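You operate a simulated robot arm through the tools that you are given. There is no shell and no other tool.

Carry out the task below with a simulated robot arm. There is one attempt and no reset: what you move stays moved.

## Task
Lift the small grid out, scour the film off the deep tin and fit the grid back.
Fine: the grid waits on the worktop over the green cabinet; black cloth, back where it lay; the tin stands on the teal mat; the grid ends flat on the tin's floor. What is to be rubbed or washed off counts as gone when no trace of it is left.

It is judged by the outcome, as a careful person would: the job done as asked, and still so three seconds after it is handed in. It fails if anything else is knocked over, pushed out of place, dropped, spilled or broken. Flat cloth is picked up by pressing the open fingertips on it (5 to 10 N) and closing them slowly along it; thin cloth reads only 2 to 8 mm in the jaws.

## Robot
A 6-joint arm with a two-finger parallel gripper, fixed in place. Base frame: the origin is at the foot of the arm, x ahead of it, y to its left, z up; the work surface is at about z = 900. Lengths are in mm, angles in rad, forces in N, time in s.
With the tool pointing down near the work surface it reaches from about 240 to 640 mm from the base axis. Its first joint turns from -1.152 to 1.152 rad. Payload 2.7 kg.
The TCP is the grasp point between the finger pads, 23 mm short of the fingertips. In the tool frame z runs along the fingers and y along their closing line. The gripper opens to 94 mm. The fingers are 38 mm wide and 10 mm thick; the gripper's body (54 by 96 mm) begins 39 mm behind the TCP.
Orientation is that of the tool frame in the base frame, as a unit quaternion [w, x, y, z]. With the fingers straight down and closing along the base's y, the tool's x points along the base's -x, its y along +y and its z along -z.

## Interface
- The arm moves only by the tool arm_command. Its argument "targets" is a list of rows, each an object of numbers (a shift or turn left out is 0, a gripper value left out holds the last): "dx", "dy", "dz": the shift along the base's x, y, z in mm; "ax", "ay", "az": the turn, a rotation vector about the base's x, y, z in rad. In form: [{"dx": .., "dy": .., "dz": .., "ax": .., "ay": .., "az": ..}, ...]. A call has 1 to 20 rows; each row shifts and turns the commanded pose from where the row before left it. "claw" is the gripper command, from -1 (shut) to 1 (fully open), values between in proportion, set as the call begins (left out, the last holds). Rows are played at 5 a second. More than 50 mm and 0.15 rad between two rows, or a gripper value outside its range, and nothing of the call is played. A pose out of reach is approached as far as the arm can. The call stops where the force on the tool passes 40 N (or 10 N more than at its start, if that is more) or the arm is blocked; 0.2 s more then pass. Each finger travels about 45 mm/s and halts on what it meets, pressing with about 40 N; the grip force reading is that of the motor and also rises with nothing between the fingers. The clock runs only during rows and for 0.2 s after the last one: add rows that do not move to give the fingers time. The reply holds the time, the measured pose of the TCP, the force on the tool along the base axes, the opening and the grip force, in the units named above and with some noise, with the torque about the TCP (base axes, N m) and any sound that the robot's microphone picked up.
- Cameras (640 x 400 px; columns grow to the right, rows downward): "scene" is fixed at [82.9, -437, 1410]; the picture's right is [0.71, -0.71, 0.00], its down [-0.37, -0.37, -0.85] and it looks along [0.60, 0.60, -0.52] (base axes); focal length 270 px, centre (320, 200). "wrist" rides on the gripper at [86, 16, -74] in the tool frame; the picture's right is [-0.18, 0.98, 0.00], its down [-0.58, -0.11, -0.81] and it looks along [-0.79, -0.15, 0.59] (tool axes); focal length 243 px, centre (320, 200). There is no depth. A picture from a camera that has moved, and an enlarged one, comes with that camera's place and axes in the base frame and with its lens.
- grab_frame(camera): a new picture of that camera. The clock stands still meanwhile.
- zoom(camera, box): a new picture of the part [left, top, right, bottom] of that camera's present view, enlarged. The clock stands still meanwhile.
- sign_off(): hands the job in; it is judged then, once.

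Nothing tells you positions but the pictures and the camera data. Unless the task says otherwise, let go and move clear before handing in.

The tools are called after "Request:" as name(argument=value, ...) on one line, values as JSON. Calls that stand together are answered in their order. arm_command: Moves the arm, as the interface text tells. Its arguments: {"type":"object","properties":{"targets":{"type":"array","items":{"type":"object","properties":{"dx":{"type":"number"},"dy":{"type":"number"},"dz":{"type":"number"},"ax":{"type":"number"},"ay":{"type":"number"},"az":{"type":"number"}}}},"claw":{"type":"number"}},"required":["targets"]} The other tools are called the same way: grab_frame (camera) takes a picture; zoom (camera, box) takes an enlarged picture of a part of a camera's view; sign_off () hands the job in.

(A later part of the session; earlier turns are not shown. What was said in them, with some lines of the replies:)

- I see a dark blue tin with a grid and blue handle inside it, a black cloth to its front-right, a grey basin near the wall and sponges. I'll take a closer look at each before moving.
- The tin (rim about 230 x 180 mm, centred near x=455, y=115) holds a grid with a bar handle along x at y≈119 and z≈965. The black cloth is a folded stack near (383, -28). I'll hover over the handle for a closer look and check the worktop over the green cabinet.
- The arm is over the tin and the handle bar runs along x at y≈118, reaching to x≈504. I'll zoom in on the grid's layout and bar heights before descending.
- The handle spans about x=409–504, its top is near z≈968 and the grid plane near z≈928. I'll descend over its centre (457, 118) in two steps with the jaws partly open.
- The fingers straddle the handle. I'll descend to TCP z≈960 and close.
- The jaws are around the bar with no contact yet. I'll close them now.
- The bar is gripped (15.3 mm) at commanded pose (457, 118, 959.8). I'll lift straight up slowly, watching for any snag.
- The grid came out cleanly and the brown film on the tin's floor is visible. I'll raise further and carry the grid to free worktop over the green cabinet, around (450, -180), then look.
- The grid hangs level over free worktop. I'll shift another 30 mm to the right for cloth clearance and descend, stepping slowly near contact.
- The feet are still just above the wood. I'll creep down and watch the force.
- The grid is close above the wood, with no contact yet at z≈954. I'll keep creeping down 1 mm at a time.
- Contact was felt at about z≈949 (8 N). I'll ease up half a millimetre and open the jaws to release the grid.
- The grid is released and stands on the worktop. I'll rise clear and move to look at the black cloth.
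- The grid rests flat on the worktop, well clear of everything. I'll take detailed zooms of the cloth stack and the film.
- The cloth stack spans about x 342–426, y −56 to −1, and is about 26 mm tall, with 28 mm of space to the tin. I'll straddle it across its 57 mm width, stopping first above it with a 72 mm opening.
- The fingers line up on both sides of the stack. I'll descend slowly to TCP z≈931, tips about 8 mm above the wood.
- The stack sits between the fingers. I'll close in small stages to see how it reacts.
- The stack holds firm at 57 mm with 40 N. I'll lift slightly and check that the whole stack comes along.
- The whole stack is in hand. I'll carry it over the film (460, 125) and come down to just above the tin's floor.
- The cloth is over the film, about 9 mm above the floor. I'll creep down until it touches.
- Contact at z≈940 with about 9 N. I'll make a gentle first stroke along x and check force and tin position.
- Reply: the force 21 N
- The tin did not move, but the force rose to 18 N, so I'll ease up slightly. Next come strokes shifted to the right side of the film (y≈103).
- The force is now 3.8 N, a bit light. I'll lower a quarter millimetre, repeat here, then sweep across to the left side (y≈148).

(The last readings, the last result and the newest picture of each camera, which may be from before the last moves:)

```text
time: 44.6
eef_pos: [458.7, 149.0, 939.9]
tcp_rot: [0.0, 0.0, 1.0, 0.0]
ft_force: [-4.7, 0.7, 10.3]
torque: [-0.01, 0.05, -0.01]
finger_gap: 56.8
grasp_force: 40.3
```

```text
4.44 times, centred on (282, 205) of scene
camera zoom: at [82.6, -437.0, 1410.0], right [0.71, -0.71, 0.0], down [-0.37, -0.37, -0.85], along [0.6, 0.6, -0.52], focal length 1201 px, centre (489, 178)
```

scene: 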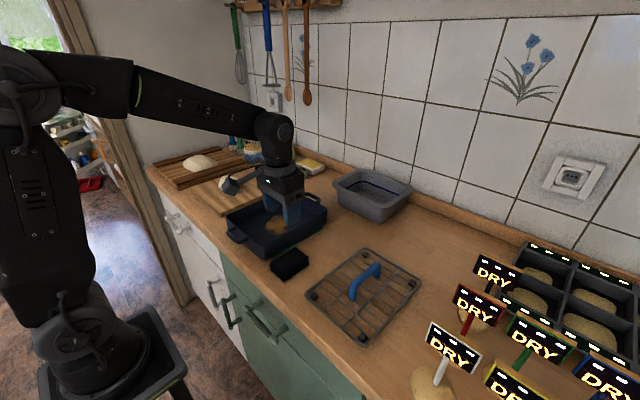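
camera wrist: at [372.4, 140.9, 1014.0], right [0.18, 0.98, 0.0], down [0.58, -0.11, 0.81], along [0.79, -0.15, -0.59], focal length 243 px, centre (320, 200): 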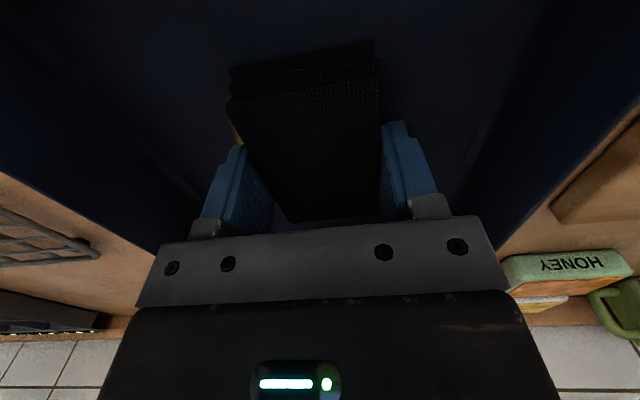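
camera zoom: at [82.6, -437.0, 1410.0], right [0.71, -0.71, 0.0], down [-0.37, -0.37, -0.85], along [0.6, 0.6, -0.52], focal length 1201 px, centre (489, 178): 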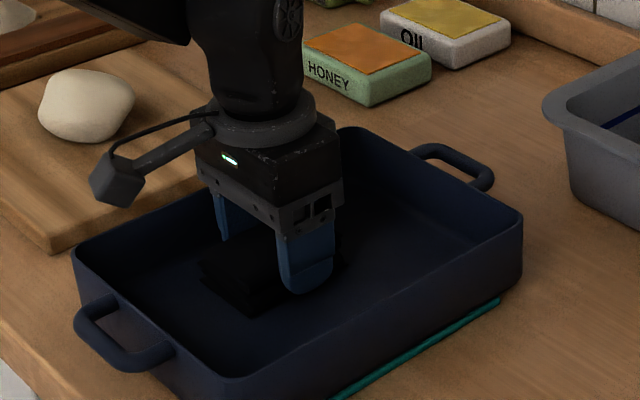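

Force steady at 10 N and the right side looks clean. I'll add strokes across y, and repeat at the left, then lift for an inspection.

Request:
arm_command(targets=[{"dx": -8, "dy": 6}, {"dx": -8, "dy": -4}, {"dy": -12}, {"dy": -12}, {"dy": -12}, {"dy": -12}, {"dy": -6}, {"dx": 10}, {"dx": 10}, {"dx": 10}, {"dx": 4, "dy": 6}, {"dy": 12}, {"dy": 12}, {"dy": 12}, {"dy": 10}, {"dx": -6}, {"dx": -6}, {"dx": -6}, {}])

Request:
arm_command(targets=[{"dz": 3}, {"dz": 15}, {"dz": 25}, {"dz": 30}, {"dz": 30}, {"dx": -20, "dy": -40}, {"dx": -20, "dy": -40}, {"dx": -30, "dy": -40}, {"dx": -6, "dy": -30}, {}])

Request:
grab_frame(camera="wrist")

Request:
zoom(camera="scene", box=[210, 160, 354, 250])

```text
time: 48.6
eef_pos: [460.2, 149.0, 939.5]
tcp_rot: [0.002, 0.001, 1.0, 0.0]
ft_force: [4.5, 1.8, 12.3]
torque: [-0.05, 0.03, 0.04]
finger_gap: 57.0
grasp_force: 40.2
```

```text
time: 50.8
eef_pos: [383.5, -0.9, 1043.4]
tcp_rot: [0.001, 0.0, 1.0, -0.001]
ft_force: [0.4, -0.3, -0.3]
torque: [-0.04, 0.03, -0.02]
finger_gap: 57.2
grasp_force: 40.0
```

```text
taken
camera wrist: at [296.0, 14.9, 1117.6], right [0.18, 0.98, 0.0], down [0.58, -0.11, 0.81], along [0.79, -0.15, -0.59], focal length 243 px, centre (320, 200)
```

wrist: 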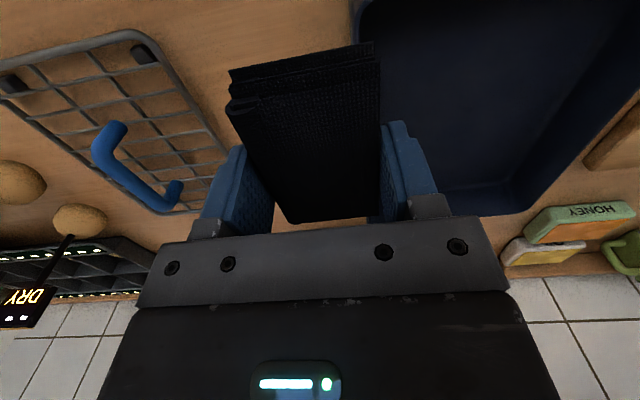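

```text
4.44 times, centred on (282, 205) of scene
camera zoom: at [82.9, -437.0, 1410.0], right [0.71, -0.71, 0.0], down [-0.37, -0.37, -0.85], along [0.6, 0.6, -0.52], focal length 1201 px, centre (489, 178)
```

zoom: 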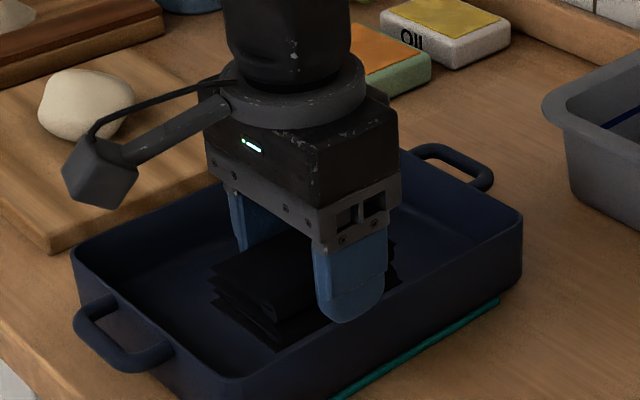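

The tin floor looks clean from here. I'll zoom in to check closely for any remaining trace.

Request:
arm_command(targets=[{"dy": -14}, {"dy": -13.5}, {}])

Request:
zoom(camera="wrist", box=[380, 0, 640, 162])

Request:
zoom(camera="scene", box=[220, 180, 332, 250])

Request:
zoom(camera="wrist", box=[400, 40, 560, 140])

```text
time: 51.6
eef_pos: [384.6, -28.7, 1043.2]
tcp_rot: [0.0, 0.0, 1.0, 0.0]
ft_force: [0.1, -0.3, -0.1]
torque: [0.06, -0.03, 0.03]
finger_gap: 57.3
grasp_force: 39.9
```

```text
2.46 times, centred on (510, 81) of wrist
camera zoom: at [296.8, -12.4, 1116.9], right [0.18, 0.98, 0.0], down [0.58, -0.11, 0.81], along [0.79, -0.15, -0.59], focal length 597 px, centre (-148, 493)
```

zoom: 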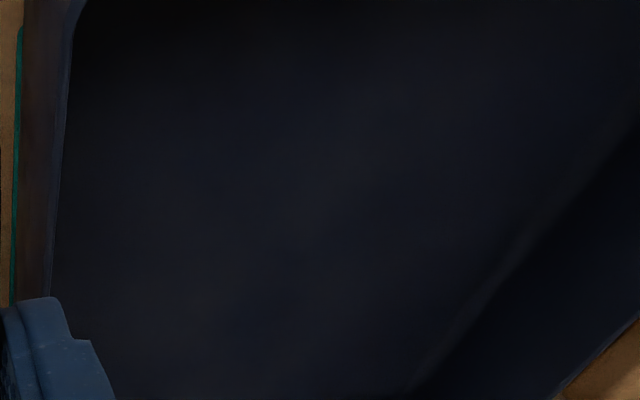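

```text
5.71 times, centred on (276, 215) of scene
camera zoom: at [82.9, -437.0, 1410.0], right [0.71, -0.71, 0.0], down [-0.37, -0.37, -0.85], along [0.6, 0.6, -0.52], focal length 1544 px, centre (571, 114)
```

zoom: 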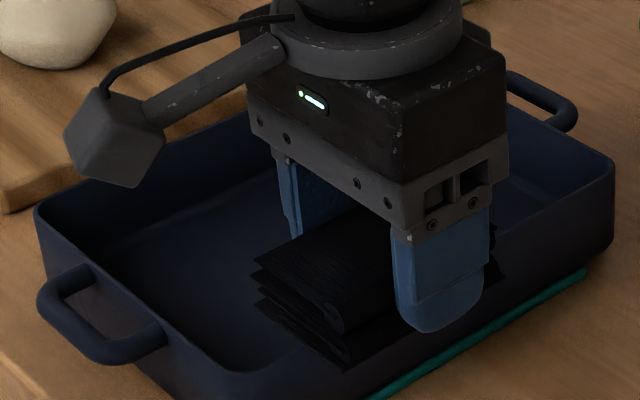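

```text
4.00 times, centred on (480, 90) of wrist
camera zoom: at [296.8, -12.4, 1116.9], right [0.18, 0.98, 0.0], down [0.58, -0.11, 0.81], along [0.79, -0.15, -0.59], focal length 970 px, centre (-320, 640)
```

zoom: 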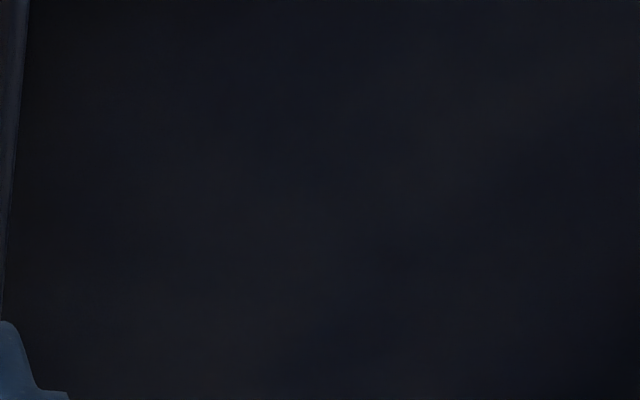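

No obvious film is left, but the dark floor makes faint traces hard to exclude. I'll do a second full scrub with denser rows before putting the cloth back.

Request:
arm_command(targets=[{"dx": 8, "dy": 15}, {"dx": 14, "dy": 25}, {"dx": 14, "dy": 28}, {"dx": 14, "dy": 28}, {"dx": 14, "dy": 20}, {"dx": 12, "dy": 9.5}, {}, {"dz": -25}, {"dz": -30}, {"dz": -25}, {"dz": -15}, {"dz": -4}, {}])

Request:
arm_command(targets=[{"dz": -2}, {"dz": -1}, {"dz": -0.5}, {"dz": -0.5}, {}])

```text
time: 54.4
eef_pos: [460.8, 97.5, 943.4]
tcp_rot: [0.0, 0.0, 1.0, -0.001]
ft_force: [0.0, 0.2, -0.6]
torque: [-0.02, 0.03, 0.01]
finger_gap: 56.8
grasp_force: 39.9
```

```text
time: 55.6
eef_pos: [458.7, 97.6, 940.5]
tcp_rot: [0.0, 0.0, 1.0, -0.001]
ft_force: [0.0, -0.3, 1.0]
torque: [-0.01, 0.0, 0.01]
finger_gap: 56.9
grasp_force: 40.1
```

Request:
arm_command(targets=[{"dz": -0.4}, {}])

Request:
arm_command(targets=[{"dx": 10}, {"dx": 11}, {"dx": 9}, {"dx": -11}, {"dx": -11}, {"dx": -11}, {"dx": -11}, {"dx": -11}, {"dy": 9}, {"dx": 11}, {"dx": 11}, {"dx": 11}, {"dx": 11}, {"dx": 11}, {"dy": 9}, {"dx": -11}, {"dx": -11}, {"dx": -11}, {"dx": -11}, {"dx": -11}])

```text
time: 56.2
eef_pos: [460.9, 97.3, 939.3]
tcp_rot: [0.001, 0.0, 1.0, 0.0]
ft_force: [-0.2, 0.1, 1.2]
torque: [-0.02, 0.0, 0.03]
finger_gap: 57.0
grasp_force: 40.3
```

```text
time: 60.4
eef_pos: [433.6, 115.7, 939.5]
tcp_rot: [0.0, 0.001, 1.0, 0.0]
ft_force: [3.7, -2.0, 8.2]
torque: [-0.01, -0.2, 0.0]
finger_gap: 57.1
grasp_force: 40.6
```

Contact pressure is about 8 N. I'll continue the rows toward the left side.

Request:
arm_command(targets=[{"dy": 9}, {"dx": 11}, {"dx": 11}, {"dx": 11}, {"dx": 11}, {"dx": 11}, {"dy": 9}, {"dx": -11}, {"dx": -11}, {"dx": -11}, {"dx": -11}, {"dx": -11}, {"dy": 9}, {"dx": 11}, {"dx": 11}, {"dx": 11}, {"dx": 11}, {"dx": 11}])

Request:
arm_command(targets=[{"dy": 9}, {"dx": -11}, {"dx": -11}, {"dx": -11}, {"dx": -11}, {"dx": -11}, {"dy": 6}, {"dx": 11}, {"dx": 11}, {"dx": 11}, {"dx": 11}, {"dx": 11}, {"dx": -5, "dy": -5}, {"dx": -11}, {"dx": -11}, {"dx": -11}, {"dx": -7}])

```text
time: 64.2
eef_pos: [489.6, 142.3, 939.3]
tcp_rot: [0.0, 0.0, 1.0, 0.0]
ft_force: [-5.4, 0.8, 11.4]
torque: [0.03, 0.01, -0.05]
finger_gap: 56.8
grasp_force: 39.9
```

```text
time: 67.8
eef_pos: [445.8, 151.6, 938.7]
tcp_rot: [0.0, 0.0, 1.0, 0.0]
ft_force: [3.6, -0.8, 7.3]
torque: [-0.02, -0.26, -0.03]
finger_gap: 57.0
grasp_force: 40.7
```

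Now cross strokes along y at several x positions, then I'll finish with a lift.

Request:
arm_command(targets=[{"dy": -11}, {"dy": -11}, {"dy": -11}, {"dy": -11}, {"dy": -11}, {"dx": 12}, {"dy": 11}, {"dy": 11}, {"dy": 11}, {"dy": 11}, {"dy": 11}, {"dx": 12}, {"dy": -11}, {"dy": -11}, {"dy": -11}, {"dy": -11}, {"dy": -11}])

Request:
arm_command(targets=[{"dx": 10}, {"dy": 11}, {"dy": 11}, {"dy": 11}, {"dy": 11}, {"dy": 11}, {"dx": -10}, {"dx": -9, "dy": -10}, {"dx": -9, "dy": -10}, {"dx": -9, "dy": -10}, {"dy": 5}, {}])

```text
time: 71.4
eef_pos: [469.2, 97.2, 938.9]
tcp_rot: [0.0, 0.0, 1.0, 0.0]
ft_force: [-0.7, 0.5, -1.9]
torque: [0.02, -0.03, 0.0]
finger_gap: 57.1
grasp_force: 39.7
```

```text
time: 74.0
eef_pos: [440.8, 128.7, 938.8]
tcp_rot: [0.0, 0.0, 1.0, 0.0]
ft_force: [0.1, 0.8, 0.4]
torque: [-0.01, 0.02, 0.01]
finger_gap: 57.0
grasp_force: 40.3
```

Pressure faded at the end, so the stack may have slid up a touch in the jaws. I'll lift and inspect both the tin and the cloth.

Request:
arm_command(targets=[{"dz": 5}, {"dz": 20}, {"dz": 30}, {"dz": 30}, {"dz": 20}, {"dx": -10, "dy": -30}, {"dx": -14, "dy": -40}, {"dx": -14, "dy": -40}, {"dx": -15, "dy": -35}, {"dx": -5, "dy": -10.5}, {}])

Request:
grab_frame(camera="wrist")

Request:
zoom(camera="wrist", box=[380, 0, 640, 162])

Request:
zoom(camera="scene", box=[220, 180, 332, 250])

```text
time: 76.4
eef_pos: [383.5, -27.8, 1045.6]
tcp_rot: [0.002, 0.0, 1.0, 0.0]
ft_force: [-0.3, 0.0, 0.4]
torque: [-0.04, 0.03, -0.01]
finger_gap: 56.9
grasp_force: 40.4
```

```text
taken
camera wrist: at [296.9, -12.9, 1118.6], right [0.18, 0.98, 0.0], down [0.58, -0.11, 0.81], along [0.79, -0.15, -0.59], focal length 243 px, centre (320, 200)
```

wrist: 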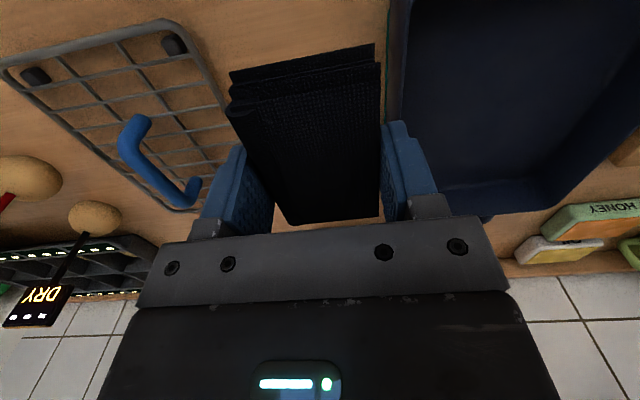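

```text
2.46 times, centred on (510, 81) of wrist
camera zoom: at [296.9, -12.9, 1118.6], right [0.18, 0.98, 0.0], down [0.58, -0.11, 0.81], along [0.79, -0.15, -0.59], focal length 597 px, centre (-148, 493)
```

zoom: 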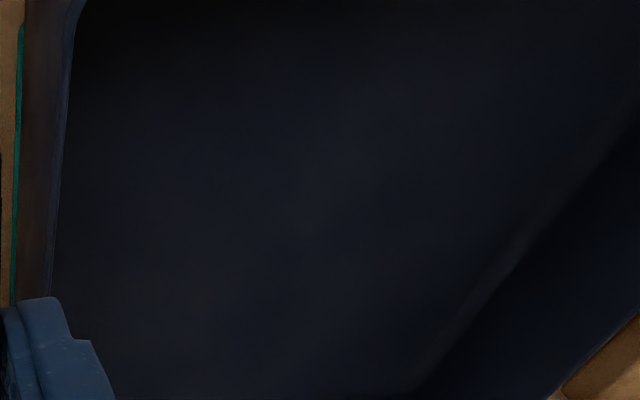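

```text
5.71 times, centred on (276, 215) of scene
camera zoom: at [82.9, -437.0, 1410.0], right [0.71, -0.71, 0.0], down [-0.37, -0.37, -0.85], along [0.6, 0.6, -0.52], focal length 1544 px, centre (571, 114)
```

zoom: 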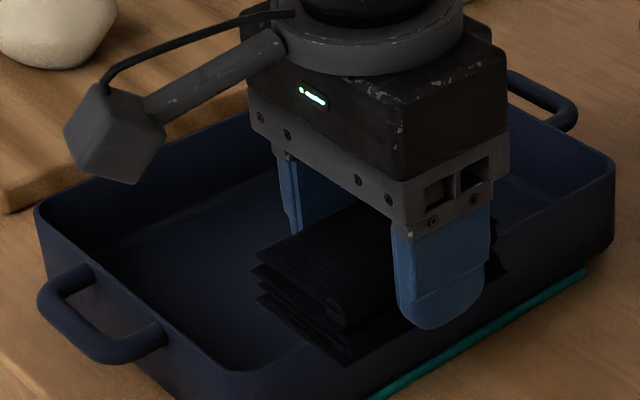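

The floor looks clean from the wrist view. For an unobstructed view from the scene camera I'll swing the arm to the right (above the grid, well clear) and zoom in.

Request:
arm_command(targets=[{"dx": 10, "dy": -20, "dz": 20}, {"dx": 15, "dy": -35, "dz": 10}, {"dx": 15, "dy": -40}, {"dx": 15, "dy": -40}, {"dx": 11, "dy": -16.5}, {}])

Request:
zoom(camera="scene", box=[220, 180, 332, 250])

Request:
zoom(camera="scene", box=[252, 205, 316, 245])

Request:
grab_frame(camera="scene")

```text
time: 77.8
eef_pos: [450.4, -179.3, 1073.5]
tcp_rot: [0.0, 0.0, 1.0, 0.0]
ft_force: [0.5, 0.2, -1.0]
torque: [0.03, 0.02, -0.02]
finger_gap: 57.2
grasp_force: 39.8
```

```text
5.71 times, centred on (276, 215) of scene
camera zoom: at [82.9, -437.0, 1410.0], right [0.71, -0.71, 0.0], down [-0.37, -0.37, -0.85], along [0.6, 0.6, -0.52], focal length 1544 px, centre (571, 114)
```

zoom: 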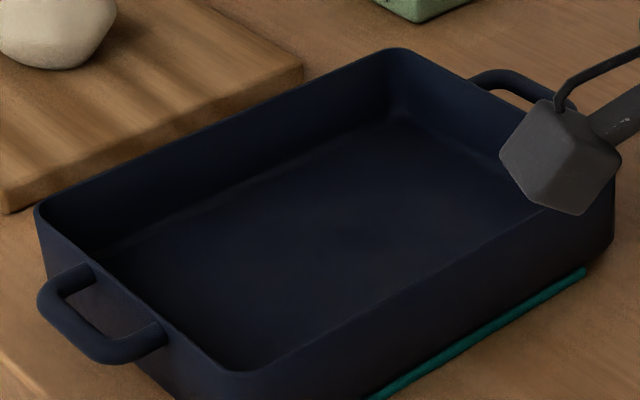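

```text
10.00 times, centred on (284, 225) of scene
camera zoom: at [82.9, -437.0, 1410.0], right [0.71, -0.71, 0.0], down [-0.37, -0.37, -0.85], along [0.6, 0.6, -0.52], focal length 2701 px, centre (680, -50)
```

zoom: 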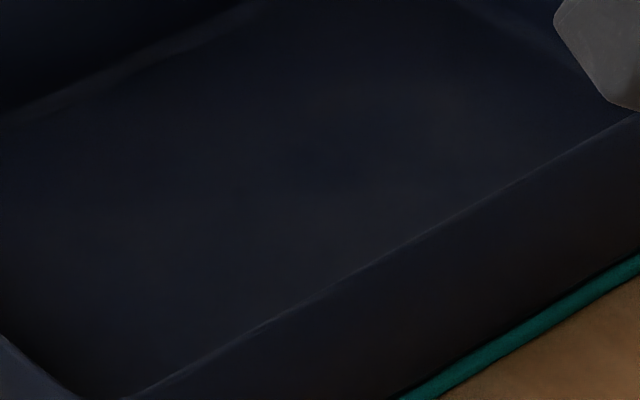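

```text
taken
```

scene: 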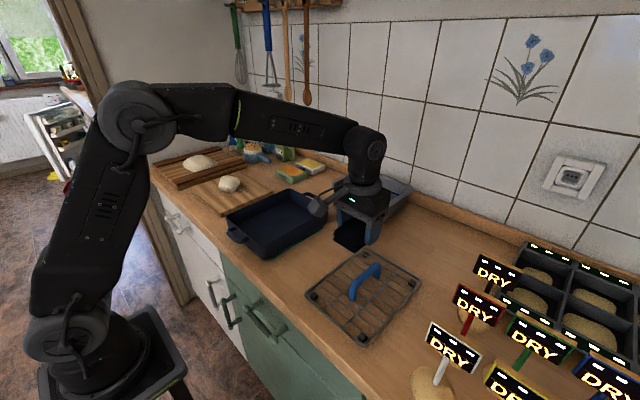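

The tin's floor is clean from both viewpoints and the tin has not moved. I'll return the cloth to its original spot: the pre-grip images put its centre at about (384, -31).

Request:
arm_command(targets=[{"dx": -11, "dy": 20}, {"dx": -15, "dy": 35}, {"dx": -15, "dy": 38}, {"dx": -15, "dy": 35}, {"dx": -10, "dy": 20.5}, {}, {"dz": -30}, {"dz": -35}, {"dz": -30}, {"dz": -20}, {"dz": -15}, {}])

Request:
grab_frame(camera="wrist")

Request:
zoom(camera="scene", box=[220, 190, 364, 280])

```text
time: 80.4
eef_pos: [382.4, -32.1, 944.1]
tcp_rot: [0.0, 0.0, 1.0, 0.0]
ft_force: [-0.1, 0.2, -0.5]
torque: [-0.01, -0.01, -0.03]
finger_gap: 56.9
grasp_force: 40.0
```

```text
taken
camera wrist: at [295.8, -16.3, 1018.1], right [0.18, 0.98, 0.0], down [0.58, -0.11, 0.81], along [0.79, -0.15, -0.59], focal length 243 px, centre (320, 200)
```

wrist: 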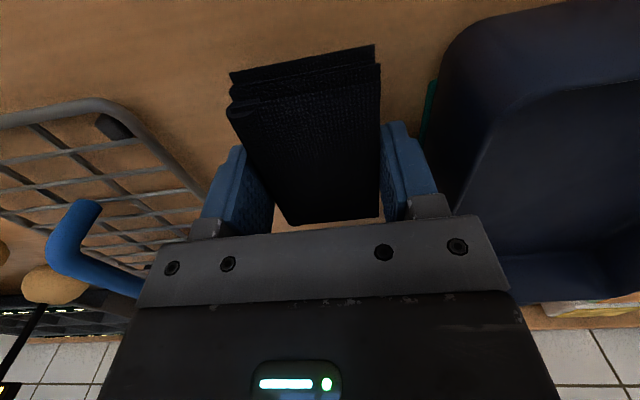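

```text
4.44 times, centred on (292, 235) of scene
camera zoom: at [82.9, -437.0, 1410.0], right [0.71, -0.71, 0.0], down [-0.37, -0.37, -0.85], along [0.6, 0.6, -0.52], focal length 1201 px, centre (444, 44)
```

zoom: 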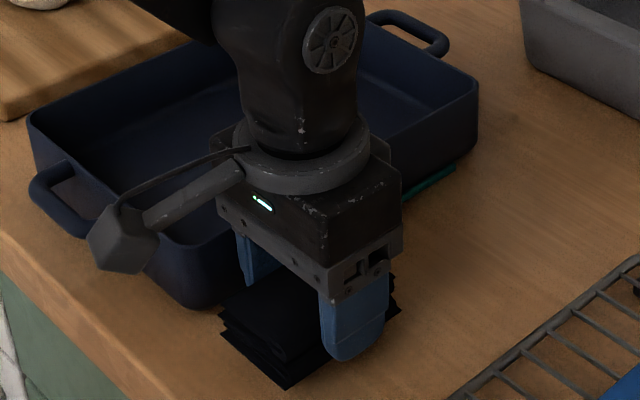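

The cloth is right above its original spot. I'll lower it gently until contact.

Request:
arm_command(targets=[{"dz": -4}, {"dz": -4}, {"dz": -2}, {"dz": -2}, {}])

Request:
arm_command(targets=[{"dz": -1}, {"dz": -0.5}, {}])

```text
time: 81.6
eef_pos: [384.4, -31.8, 932.3]
tcp_rot: [0.0, 0.0, 1.0, 0.0]
ft_force: [-0.3, -0.5, -0.8]
torque: [-0.04, 0.01, 0.01]
finger_gap: 57.0
grasp_force: 39.7
```

```text
time: 82.4
eef_pos: [384.5, -30.7, 930.8]
tcp_rot: [0.0, 0.0, 1.0, 0.001]
ft_force: [0.8, 0.8, -0.1]
torque: [-0.01, -0.03, 0.0]
finger_gap: 57.0
grasp_force: 40.1
```

Request:
arm_command(targets=[{"dz": -0.5}, {"dz": -0.5}, {}])

Request:
arm_command(targets=[{"dz": -0.5}, {}])

```text
time: 83.2
eef_pos: [383.6, -32.1, 929.8]
tcp_rot: [0.0, 0.0, 1.0, 0.0]
ft_force: [0.3, -0.2, -0.2]
torque: [-0.02, -0.01, -0.02]
finger_gap: 56.9
grasp_force: 39.9
```

```text
time: 83.8
eef_pos: [383.9, -29.8, 929.9]
tcp_rot: [0.0, 0.001, 1.0, 0.0]
ft_force: [0.1, 0.8, -1.2]
torque: [-0.03, 0.0, 0.02]
finger_gap: 56.9
grasp_force: 40.6
```

Request:
arm_command(targets=[{"dz": -0.5}, {}])

Request:
arm_command(targets=[{"dz": -0.5}, {}])

Request:
arm_command(targets=[{"dz": -0.4}, {}])

```text
time: 84.4
eef_pos: [383.2, -29.6, 928.3]
tcp_rot: [0.001, -0.001, 1.0, 0.0]
ft_force: [0.5, 0.5, -0.5]
torque: [0.01, -0.04, -0.03]
finger_gap: 57.0
grasp_force: 39.7
```

```text
time: 85.0
eef_pos: [384.7, -29.5, 928.5]
tcp_rot: [0.0, 0.0, 1.0, 0.0]
ft_force: [-0.1, 0.5, -0.6]
torque: [-0.03, -0.02, 0.01]
finger_gap: 57.0
grasp_force: 40.2
```

```text
time: 85.6
eef_pos: [384.4, -29.5, 928.2]
tcp_rot: [0.0, 0.0, 1.0, -0.001]
ft_force: [-0.8, 2.5, 5.2]
torque: [0.01, 0.13, -0.01]
finger_gap: 57.1
grasp_force: 40.3
```

The cloth has touched down (5 N). I'll open the jaws to let it go.

Request:
arm_command(targets=[{}, {}, {}, {}], claw=0.45)

Request:
grab_frame(camera="wrist")

```text
time: 86.6
eef_pos: [383.3, -30.5, 927.4]
tcp_rot: [0.0, 0.0, 1.0, 0.001]
ft_force: [0.8, -0.5, -0.1]
torque: [-0.01, 0.02, -0.01]
finger_gap: 68.1
grasp_force: 0.1
```

```text
taken
camera wrist: at [296.9, -14.9, 1001.7], right [0.18, 0.98, 0.0], down [0.58, -0.11, 0.81], along [0.79, -0.15, -0.59], focal length 243 px, centre (320, 200)
```

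wrist: 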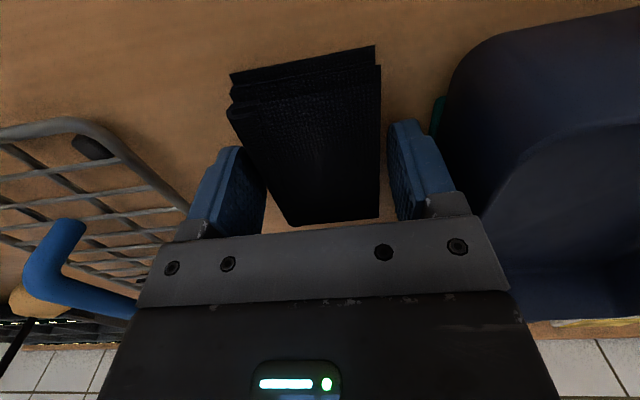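

The cloth is free between the fingers. I'll rise straight up and check its position against the original view.

Request:
arm_command(targets=[{"dz": 15}, {"dz": 25}, {"dz": 35}, {"dz": 40}, {"dz": 45}, {"dx": 10, "dy": -35}, {"dx": 15, "dy": -40}, {"dx": 15, "dy": -40}, {"dx": 15, "dy": -40}, {"dx": 11, "dy": -23.5}, {}])

Request:
zoom(camera="scene", box=[250, 235, 330, 285])

Request:
grab_frame(camera="wrist")

Request:
grab_frame(camera="scene")

```text
time: 89.0
eef_pos: [449.5, -210.7, 1086.8]
tcp_rot: [0.0, 0.0, 1.0, 0.001]
ft_force: [-0.5, 0.4, 0.1]
torque: [0.0, 0.0, -0.02]
finger_gap: 68.1
grasp_force: 0.0
```

```text
8.00 times, centred on (290, 260) of scene
camera zoom: at [82.9, -437.0, 1410.0], right [0.71, -0.71, 0.0], down [-0.37, -0.37, -0.85], along [0.6, 0.6, -0.52], focal length 2161 px, centre (560, -280)
```

zoom: 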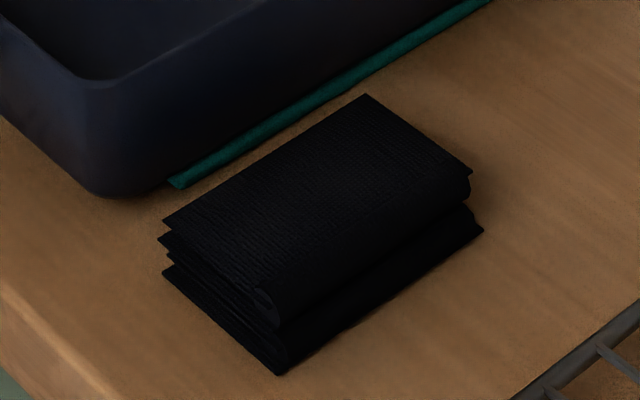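

```text
taken
camera wrist: at [362.2, -195.2, 1160.3], right [0.18, 0.98, 0.0], down [0.58, -0.11, 0.81], along [0.79, -0.15, -0.59], focal length 243 px, centre (320, 200)
```

wrist: 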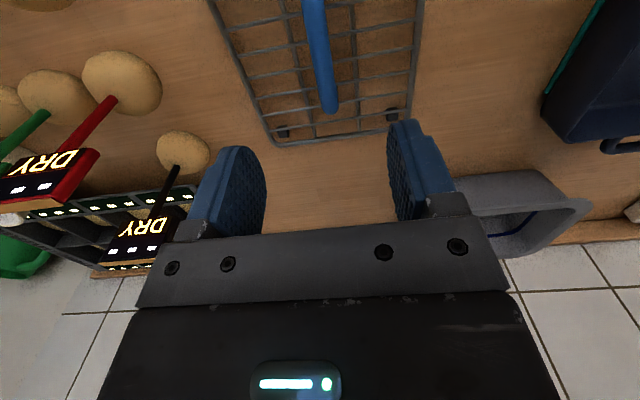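

```text
taken
```

scene: 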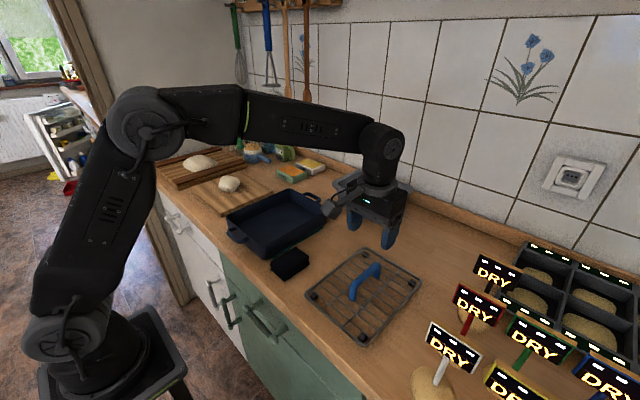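

The cloth is back within about a millimetre of where it lay. The arm is now above the grid's handle, so I'll descend to grip it again.

Request:
arm_command(targets=[{"dz": -30}, {"dz": -35}, {"dz": -30}, {"dz": -20}, {"dz": -15}, {"dz": -8.5}, {}], claw=0.3)

Request:
grab_frame(camera="wrist")

Request:
zoom(camera="scene", box=[290, 220, 450, 320])

```text
time: 90.6
eef_pos: [450.5, -208.9, 949.4]
tcp_rot: [0.0, 0.0, 1.0, 0.0]
ft_force: [0.1, -0.9, -1.0]
torque: [-0.01, -0.03, -0.01]
finger_gap: 61.4
grasp_force: 0.1
```

```text
taken
camera wrist: at [363.4, -193.8, 1024.0], right [0.18, 0.98, 0.0], down [0.58, -0.11, 0.81], along [0.79, -0.15, -0.59], focal length 243 px, centre (320, 200)
```

wrist: 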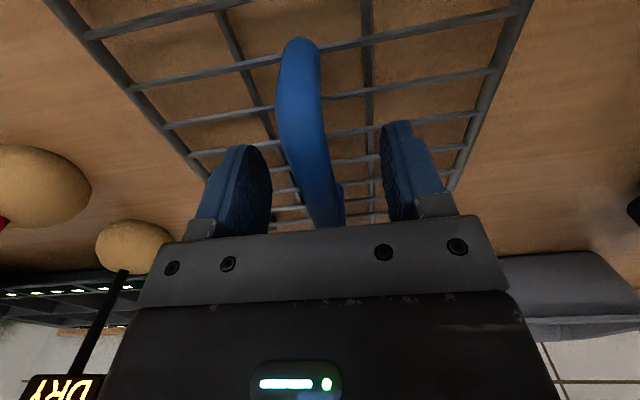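

```text
4.00 times, centred on (370, 270) of scene
camera zoom: at [82.9, -437.0, 1410.0], right [0.71, -0.71, 0.0], down [-0.37, -0.37, -0.85], along [0.6, 0.6, -0.52], focal length 1080 px, centre (120, -80)
```

zoom: 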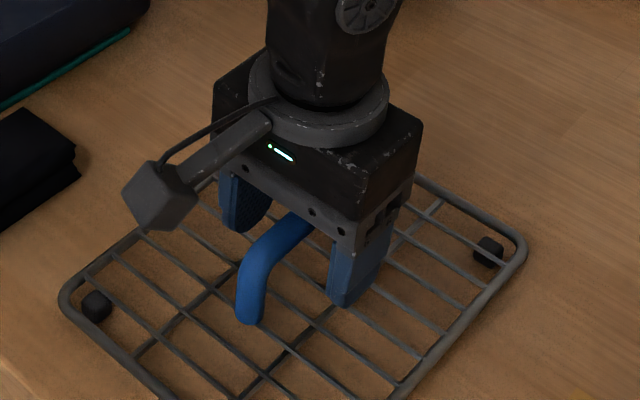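

The handle is between the fingers again in the same relative spot. I'll close and lift.

Request:
arm_command(targets=[{}, {}, {}, {}, {}], claw=-1)

Request:
arm_command(targets=[{"dz": 5}, {"dz": 10}, {"dz": 20}, {"dz": 30}, {"dz": 35}, {"dz": 20}, {}])

Request:
zoom(camera="scene", box=[240, 160, 464, 300])

Request:
grab_frame(camera="wrist")

```text
time: 91.8
eef_pos: [450.9, -209.0, 950.4]
tcp_rot: [0.0, 0.0, 1.0, 0.0]
ft_force: [-0.8, -0.2, -0.1]
torque: [0.02, -0.01, 0.01]
finger_gap: 15.1
grasp_force: 39.8
```

```text
time: 93.4
eef_pos: [450.1, -209.8, 1067.9]
tcp_rot: [-0.001, 0.0, 1.0, 0.0]
ft_force: [0.1, 2.0, -2.7]
torque: [-0.02, 0.05, 0.0]
finger_gap: 15.4
grasp_force: 40.0
```

```text
2.86 times, centred on (352, 230) of scene
camera zoom: at [83.0, -437.0, 1410.0], right [0.71, -0.71, 0.0], down [-0.37, -0.37, -0.85], along [0.6, 0.6, -0.52], focal length 772 px, centre (229, 114)
```

zoom: 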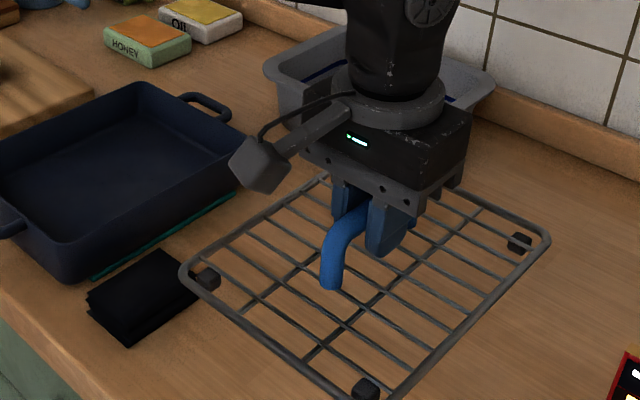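

```text
taken
camera wrist: at [362.4, -194.0, 1142.5], right [0.18, 0.98, 0.0], down [0.58, -0.11, 0.81], along [0.79, -0.15, -0.59], focal length 243 px, centre (320, 200)
```

wrist: 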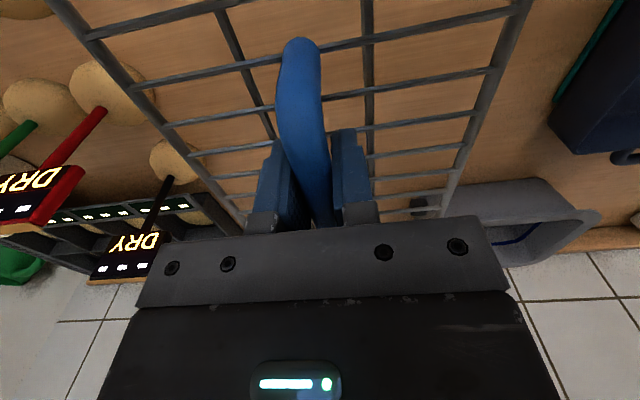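

The grid is level in the grip. I'll carry it back over the tin at the same commanded spot (457, 118) and inspect its alignment.

Request:
arm_command(targets=[{"dy": 15}, {"dy": 28}, {"dx": 1, "dy": 30}, {"dx": 1, "dy": 30}, {"dx": 1, "dy": 30}, {"dx": 1, "dy": 30}, {"dx": 1, "dy": 30}, {"dx": 1, "dy": 30}, {"dx": 1, "dy": 30}, {"dy": 30}, {"dy": 25}, {"dy": 15}, {"dy": 5}, {}, {}])

Request:
grab_frame(camera="wrist")

Request:
zoom(camera="scene", box=[200, 140, 360, 240])

```text
time: 96.6
eef_pos: [457.0, 118.0, 1068.7]
tcp_rot: [0.0, 0.0, 1.0, 0.0]
ft_force: [0.7, -0.1, -3.2]
torque: [-0.04, 0.01, -0.01]
finger_gap: 15.3
grasp_force: 40.2
```

```text
taken
camera wrist: at [370.4, 133.9, 1143.9], right [0.18, 0.98, 0.0], down [0.58, -0.11, 0.81], along [0.79, -0.15, -0.59], focal length 243 px, centre (320, 200)
```

wrist: 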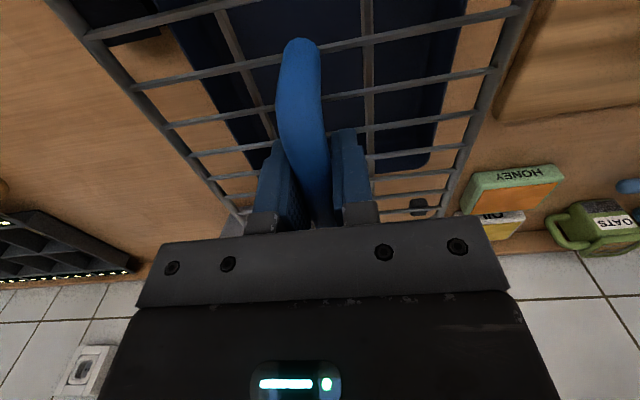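

```text
4.00 times, centred on (280, 190) of scene
camera zoom: at [83.0, -437.0, 1410.0], right [0.71, -0.71, 0.0], down [-0.37, -0.37, -0.85], along [0.6, 0.6, -0.52], focal length 1080 px, centre (480, 240)
```

zoom: 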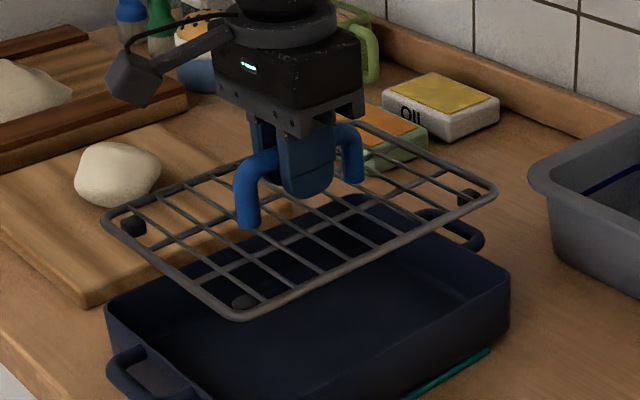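

Everything lines up. I'll lower to the same height as in my lift-out picture (z≈1035) and compare corner positions.

Request:
arm_command(targets=[{"dz": -15}, {"dz": -20}, {}, {}])

Request:
zoom(camera="scene", box=[200, 150, 360, 250])

```text
time: 97.6
eef_pos: [458.6, 118.3, 1033.5]
tcp_rot: [0.0, 0.0, 1.0, 0.0]
ft_force: [-0.3, 0.0, -2.4]
torque: [-0.01, 0.02, 0.0]
finger_gap: 15.3
grasp_force: 39.6
```

```text
4.00 times, centred on (280, 200) of scene
camera zoom: at [83.0, -437.0, 1410.0], right [0.71, -0.71, 0.0], down [-0.37, -0.37, -0.85], along [0.6, 0.6, -0.52], focal length 1080 px, centre (480, 200)
```

zoom: 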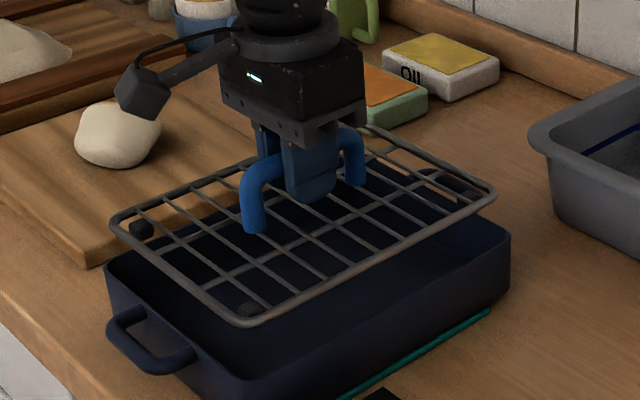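

The grid's corners match the lift-out picture. I'll lower it into the tin, watching the force for any snag.

Request:
arm_command(targets=[{"dz": -12}, {"dz": -12}, {"dz": -10}, {"dz": -10}, {"dz": -8}, {}])

Request:
zoom(camera="scene", box=[210, 160, 354, 250])

Request:
grab_frame(camera="wrist")

```text
time: 99.0
eef_pos: [457.2, 118.4, 982.5]
tcp_rot: [0.0, 0.0, 1.0, 0.001]
ft_force: [-0.1, 0.2, -2.5]
torque: [-0.01, 0.01, 0.01]
finger_gap: 15.1
grasp_force: 39.9
```

```text
4.44 times, centred on (282, 205) of scene
camera zoom: at [83.0, -437.0, 1410.0], right [0.71, -0.71, 0.0], down [-0.37, -0.37, -0.85], along [0.6, 0.6, -0.52], focal length 1201 px, centre (489, 178)
```

zoom: 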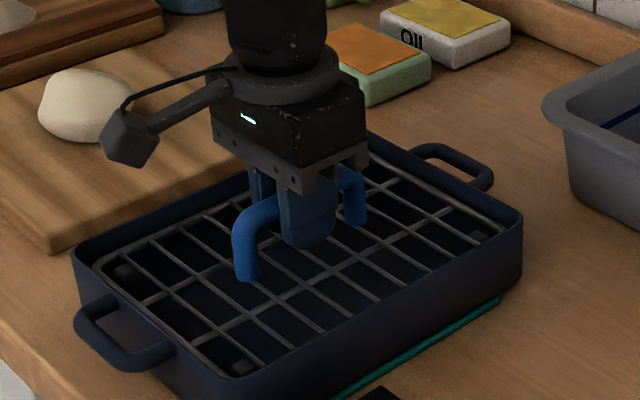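

```text
taken
camera wrist: at [370.7, 134.4, 1056.7], right [0.18, 0.98, 0.0], down [0.58, -0.11, 0.81], along [0.79, -0.15, -0.59], focal length 243 px, centre (320, 200)
```

wrist: 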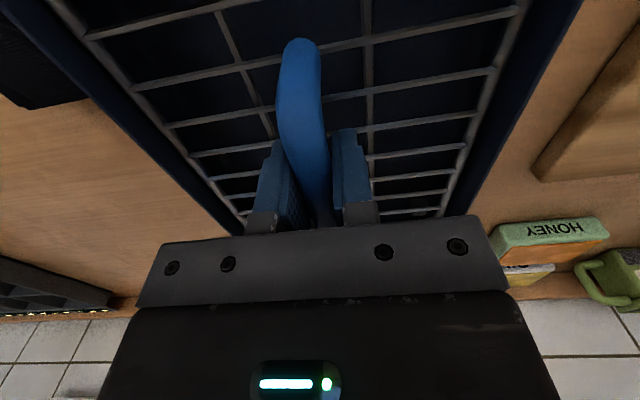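

The grid is entering the tin with clear margins on all sides and no extra force. I'll continue slowly toward the seat at z≈961.

Request:
arm_command(targets=[{"dz": -5}, {"dz": -5}, {"dz": -4}, {"dz": -3}, {"dz": -2}, {}])

Request:
arm_command(targets=[{"dz": -1}, {"dz": -0.7}, {}])

```text
time: 100.4
eef_pos: [456.9, 119.0, 962.7]
tcp_rot: [0.0, 0.0, 1.0, 0.0]
ft_force: [0.5, -0.6, -2.6]
torque: [-0.02, 0.03, 0.02]
finger_gap: 15.2
grasp_force: 39.7
```

```text
time: 101.2
eef_pos: [457.4, 118.2, 962.3]
tcp_rot: [0.0, 0.0, 1.0, 0.0]
ft_force: [0.2, 0.3, -3.2]
torque: [0.0, 0.02, -0.01]
finger_gap: 15.1
grasp_force: 40.1
```

Request:
arm_command(targets=[{"dz": -0.6}, {}])

Request:
arm_command(targets=[{"dz": -0.6}, {}])

```text
time: 101.8
eef_pos: [456.2, 118.9, 961.0]
tcp_rot: [0.001, 0.0, 1.0, -0.001]
ft_force: [0.1, -1.2, -2.4]
torque: [-0.02, -0.04, -0.04]
finger_gap: 15.1
grasp_force: 39.5
```

```text
time: 102.4
eef_pos: [456.2, 119.0, 962.2]
tcp_rot: [0.001, 0.0, 1.0, 0.001]
ft_force: [-0.8, -0.7, 7.2]
torque: [-0.01, 0.58, -0.05]
finger_gap: 15.3
grasp_force: 40.4
```

The feet have met the tin's floor (7 N). I'll release the handle.

Request:
arm_command(targets=[{}, {}, {}, {}, {}], claw=0.2)

Request:
grab_frame(camera="wrist")

Request:
zoom(camera="scene", box=[220, 160, 348, 240])

```text
time: 103.6
eef_pos: [456.1, 118.2, 961.0]
tcp_rot: [0.0, 0.0, 1.0, 0.0]
ft_force: [-0.5, 0.3, 0.0]
torque: [0.01, -0.03, 0.01]
finger_gap: 56.4
grasp_force: 0.1
```

```text
taken
camera wrist: at [369.6, 134.3, 1034.7], right [0.18, 0.98, 0.0], down [0.58, -0.11, 0.81], along [0.79, -0.15, -0.59], focal length 243 px, centre (320, 200)
```

wrist: 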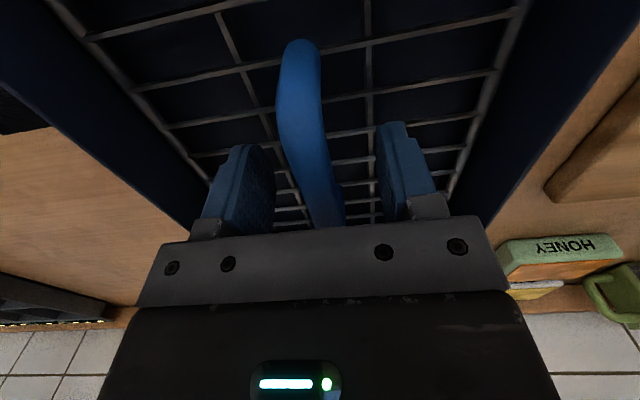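

```text
5.00 times, centred on (284, 200) of scene
camera zoom: at [82.9, -437.0, 1410.0], right [0.71, -0.71, 0.0], down [-0.37, -0.37, -0.85], along [0.6, 0.6, -0.52], focal length 1351 px, centre (500, 200)
```

zoom: 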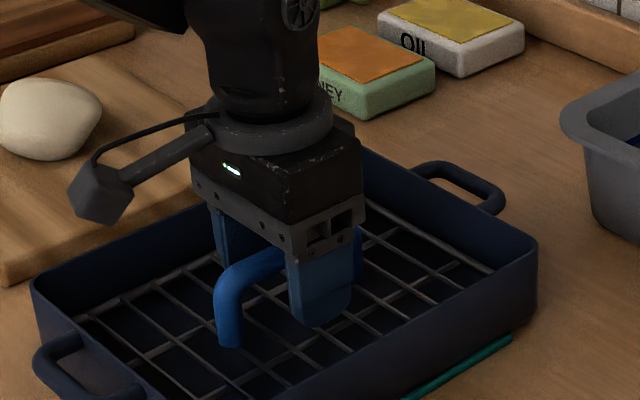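

The grid stands freely in the tin. I'll rise straight up and move back toward the start pose for a final check.

Request:
arm_command(targets=[{"dz": 15}, {"dz": 25}, {"dz": 35}, {"dz": 40}, {"dz": 45}, {"dx": -20, "dy": -10, "dz": 45}, {"dx": -25, "dy": -12, "dz": 45}, {"dx": -25, "dy": -12, "dz": 37}, {}, {}])

Request:
grab_frame(camera="scene")

Request:
zoom(camera="scene", box=[200, 150, 360, 250])

Request:
zoom(camera="wrist", box=[200, 0, 456, 160])

```text
refused: row 6 steps farther than a row can; nothing moved
```

```text
taken
```

scene: 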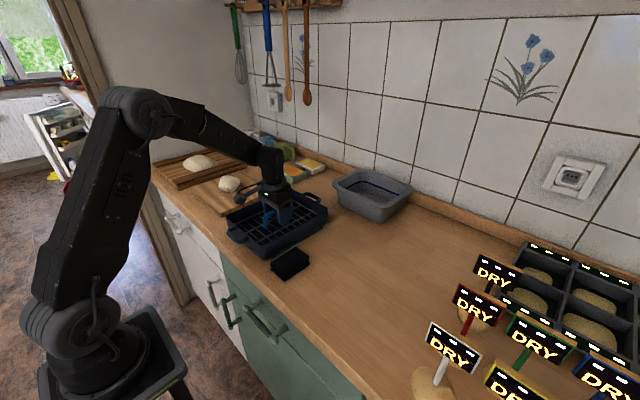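

```text
4.00 times, centred on (280, 200) of scene
camera zoom: at [82.9, -437.0, 1410.0], right [0.71, -0.71, 0.0], down [-0.37, -0.37, -0.85], along [0.6, 0.6, -0.52], focal length 1080 px, centre (480, 200)
```

zoom: 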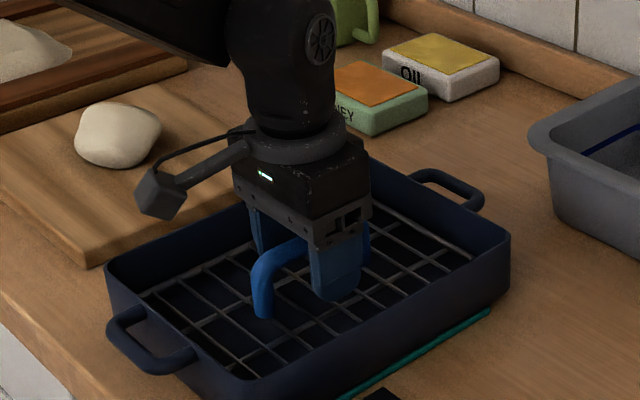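

```text
2.50 times, centred on (328, 80) of wrist
camera zoom: at [369.6, 134.3, 1034.7], right [0.18, 0.98, 0.0], down [0.58, -0.11, 0.81], along [0.79, -0.15, -0.59], focal length 606 px, centre (300, 500)
```

zoom: 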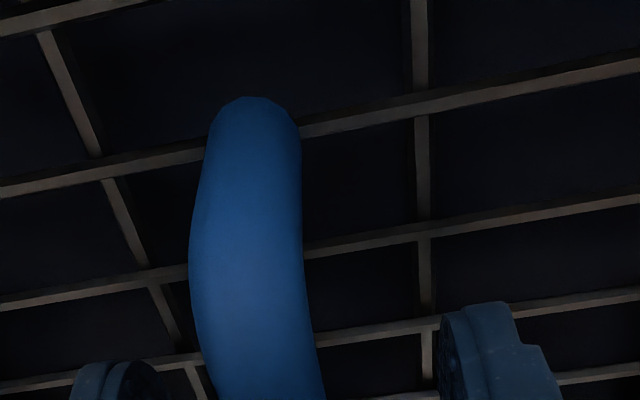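

The diagonal steps were too long for one row, so nothing moved. I'll repeat the retreat with shorter rows.

Request:
arm_command(targets=[{"dz": 10}, {"dz": 20}, {"dz": 30}, {"dz": 35}, {"dz": 35}, {"dz": 35}, {"dx": -15, "dy": -8, "dz": 35}, {"dx": -20, "dy": -10, "dz": 35}, {"dx": -20, "dy": -10, "dz": 30}, {"dx": -14, "dy": -6, "dz": 22}, {}, {}])

Request:
grab_frame(camera="scene")

Request:
zoom(camera="scene", box=[200, 150, 360, 250])

Request:
zoom(camera="wrist", box=[200, 0, 456, 160])

Request:
zoom(camera="scene", box=[250, 235, 330, 285])

```text
time: 106.2
eef_pos: [389.2, 84.9, 1247.2]
tcp_rot: [0.0, 0.0, 1.0, 0.0]
ft_force: [0.2, -0.8, 0.9]
torque: [-0.02, 0.0, -0.03]
finger_gap: 56.4
grasp_force: 0.0
```

```text
taken
```

scene: 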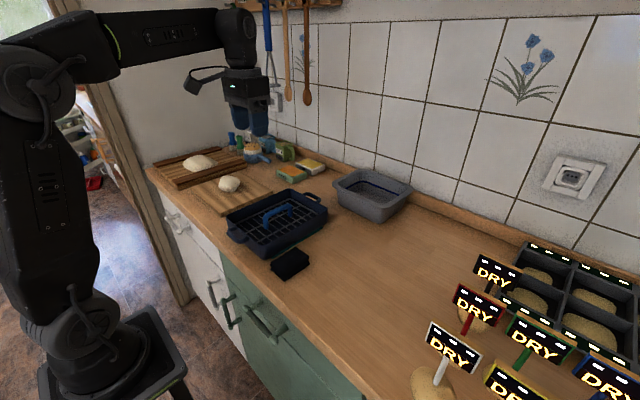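

```text
4.00 times, centred on (280, 200) of scene
camera zoom: at [82.9, -437.0, 1410.0], right [0.71, -0.71, 0.0], down [-0.37, -0.37, -0.85], along [0.6, 0.6, -0.52], focal length 1080 px, centre (480, 200)
```

zoom: 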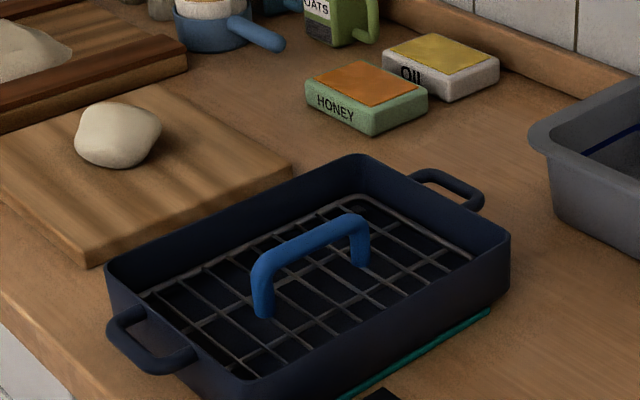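

```text
2.50 times, centred on (328, 80) of wrist
camera zoom: at [301.8, 99.8, 1320.4], right [0.18, 0.98, 0.0], down [0.58, -0.11, 0.81], along [0.79, -0.15, -0.59], focal length 606 px, centre (300, 500)
```

zoom: 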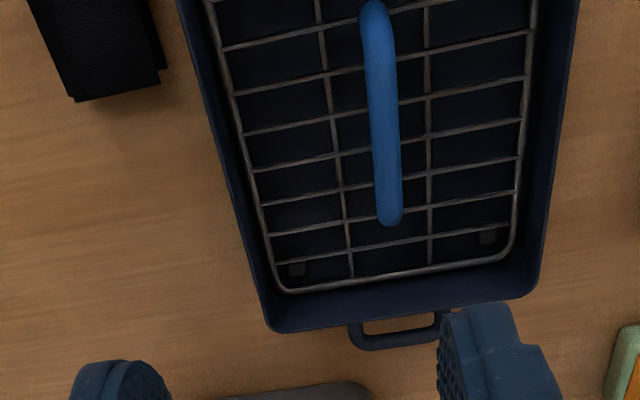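

```text
8.00 times, centred on (290, 260) of scene
camera zoom: at [82.9, -437.0, 1410.0], right [0.71, -0.71, 0.0], down [-0.37, -0.37, -0.85], along [0.6, 0.6, -0.52], focal length 2161 px, centre (560, -280)
```

zoom: 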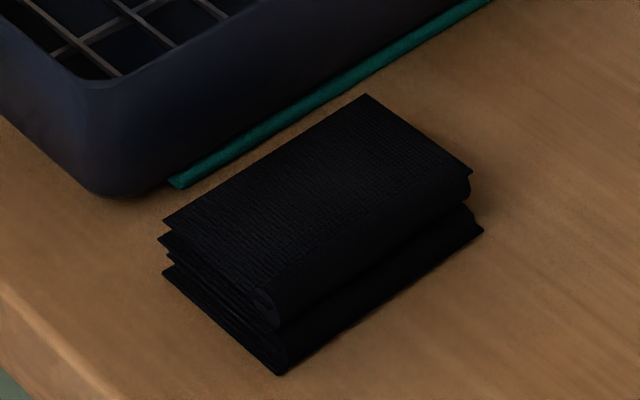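

No film shows through the grid, which lies flat on the tin's floor. The tin is still on its teal mat, the cloth is back where it lay, nothing else has moved, and the arm is clear. I'm handing the job in.

Request:
sign_off()

```text
The job is handed in.
```

The job is done and handed in: the film is scoured off, and the grid is back flat on the tin's floor.

- **Grid:** it waited on the worktop over the green cabinet while I scoured, then went back in at the same spot it came from.
- **Film:** I rubbed the whole patch twice with the black cloth at about 10 N. Close-ups from both cameras show no trace, though a very faint one would be hard to see on the dark floor.
- **Cloth:** it is still folded and lies within about 1 mm of where it was.
- **Tin:** it is still on the teal mat, with no movement visible in the pictures.

In the final pictures, nothing else looked moved, spilled or knocked over. The arm had let go and was clear before I handed in.
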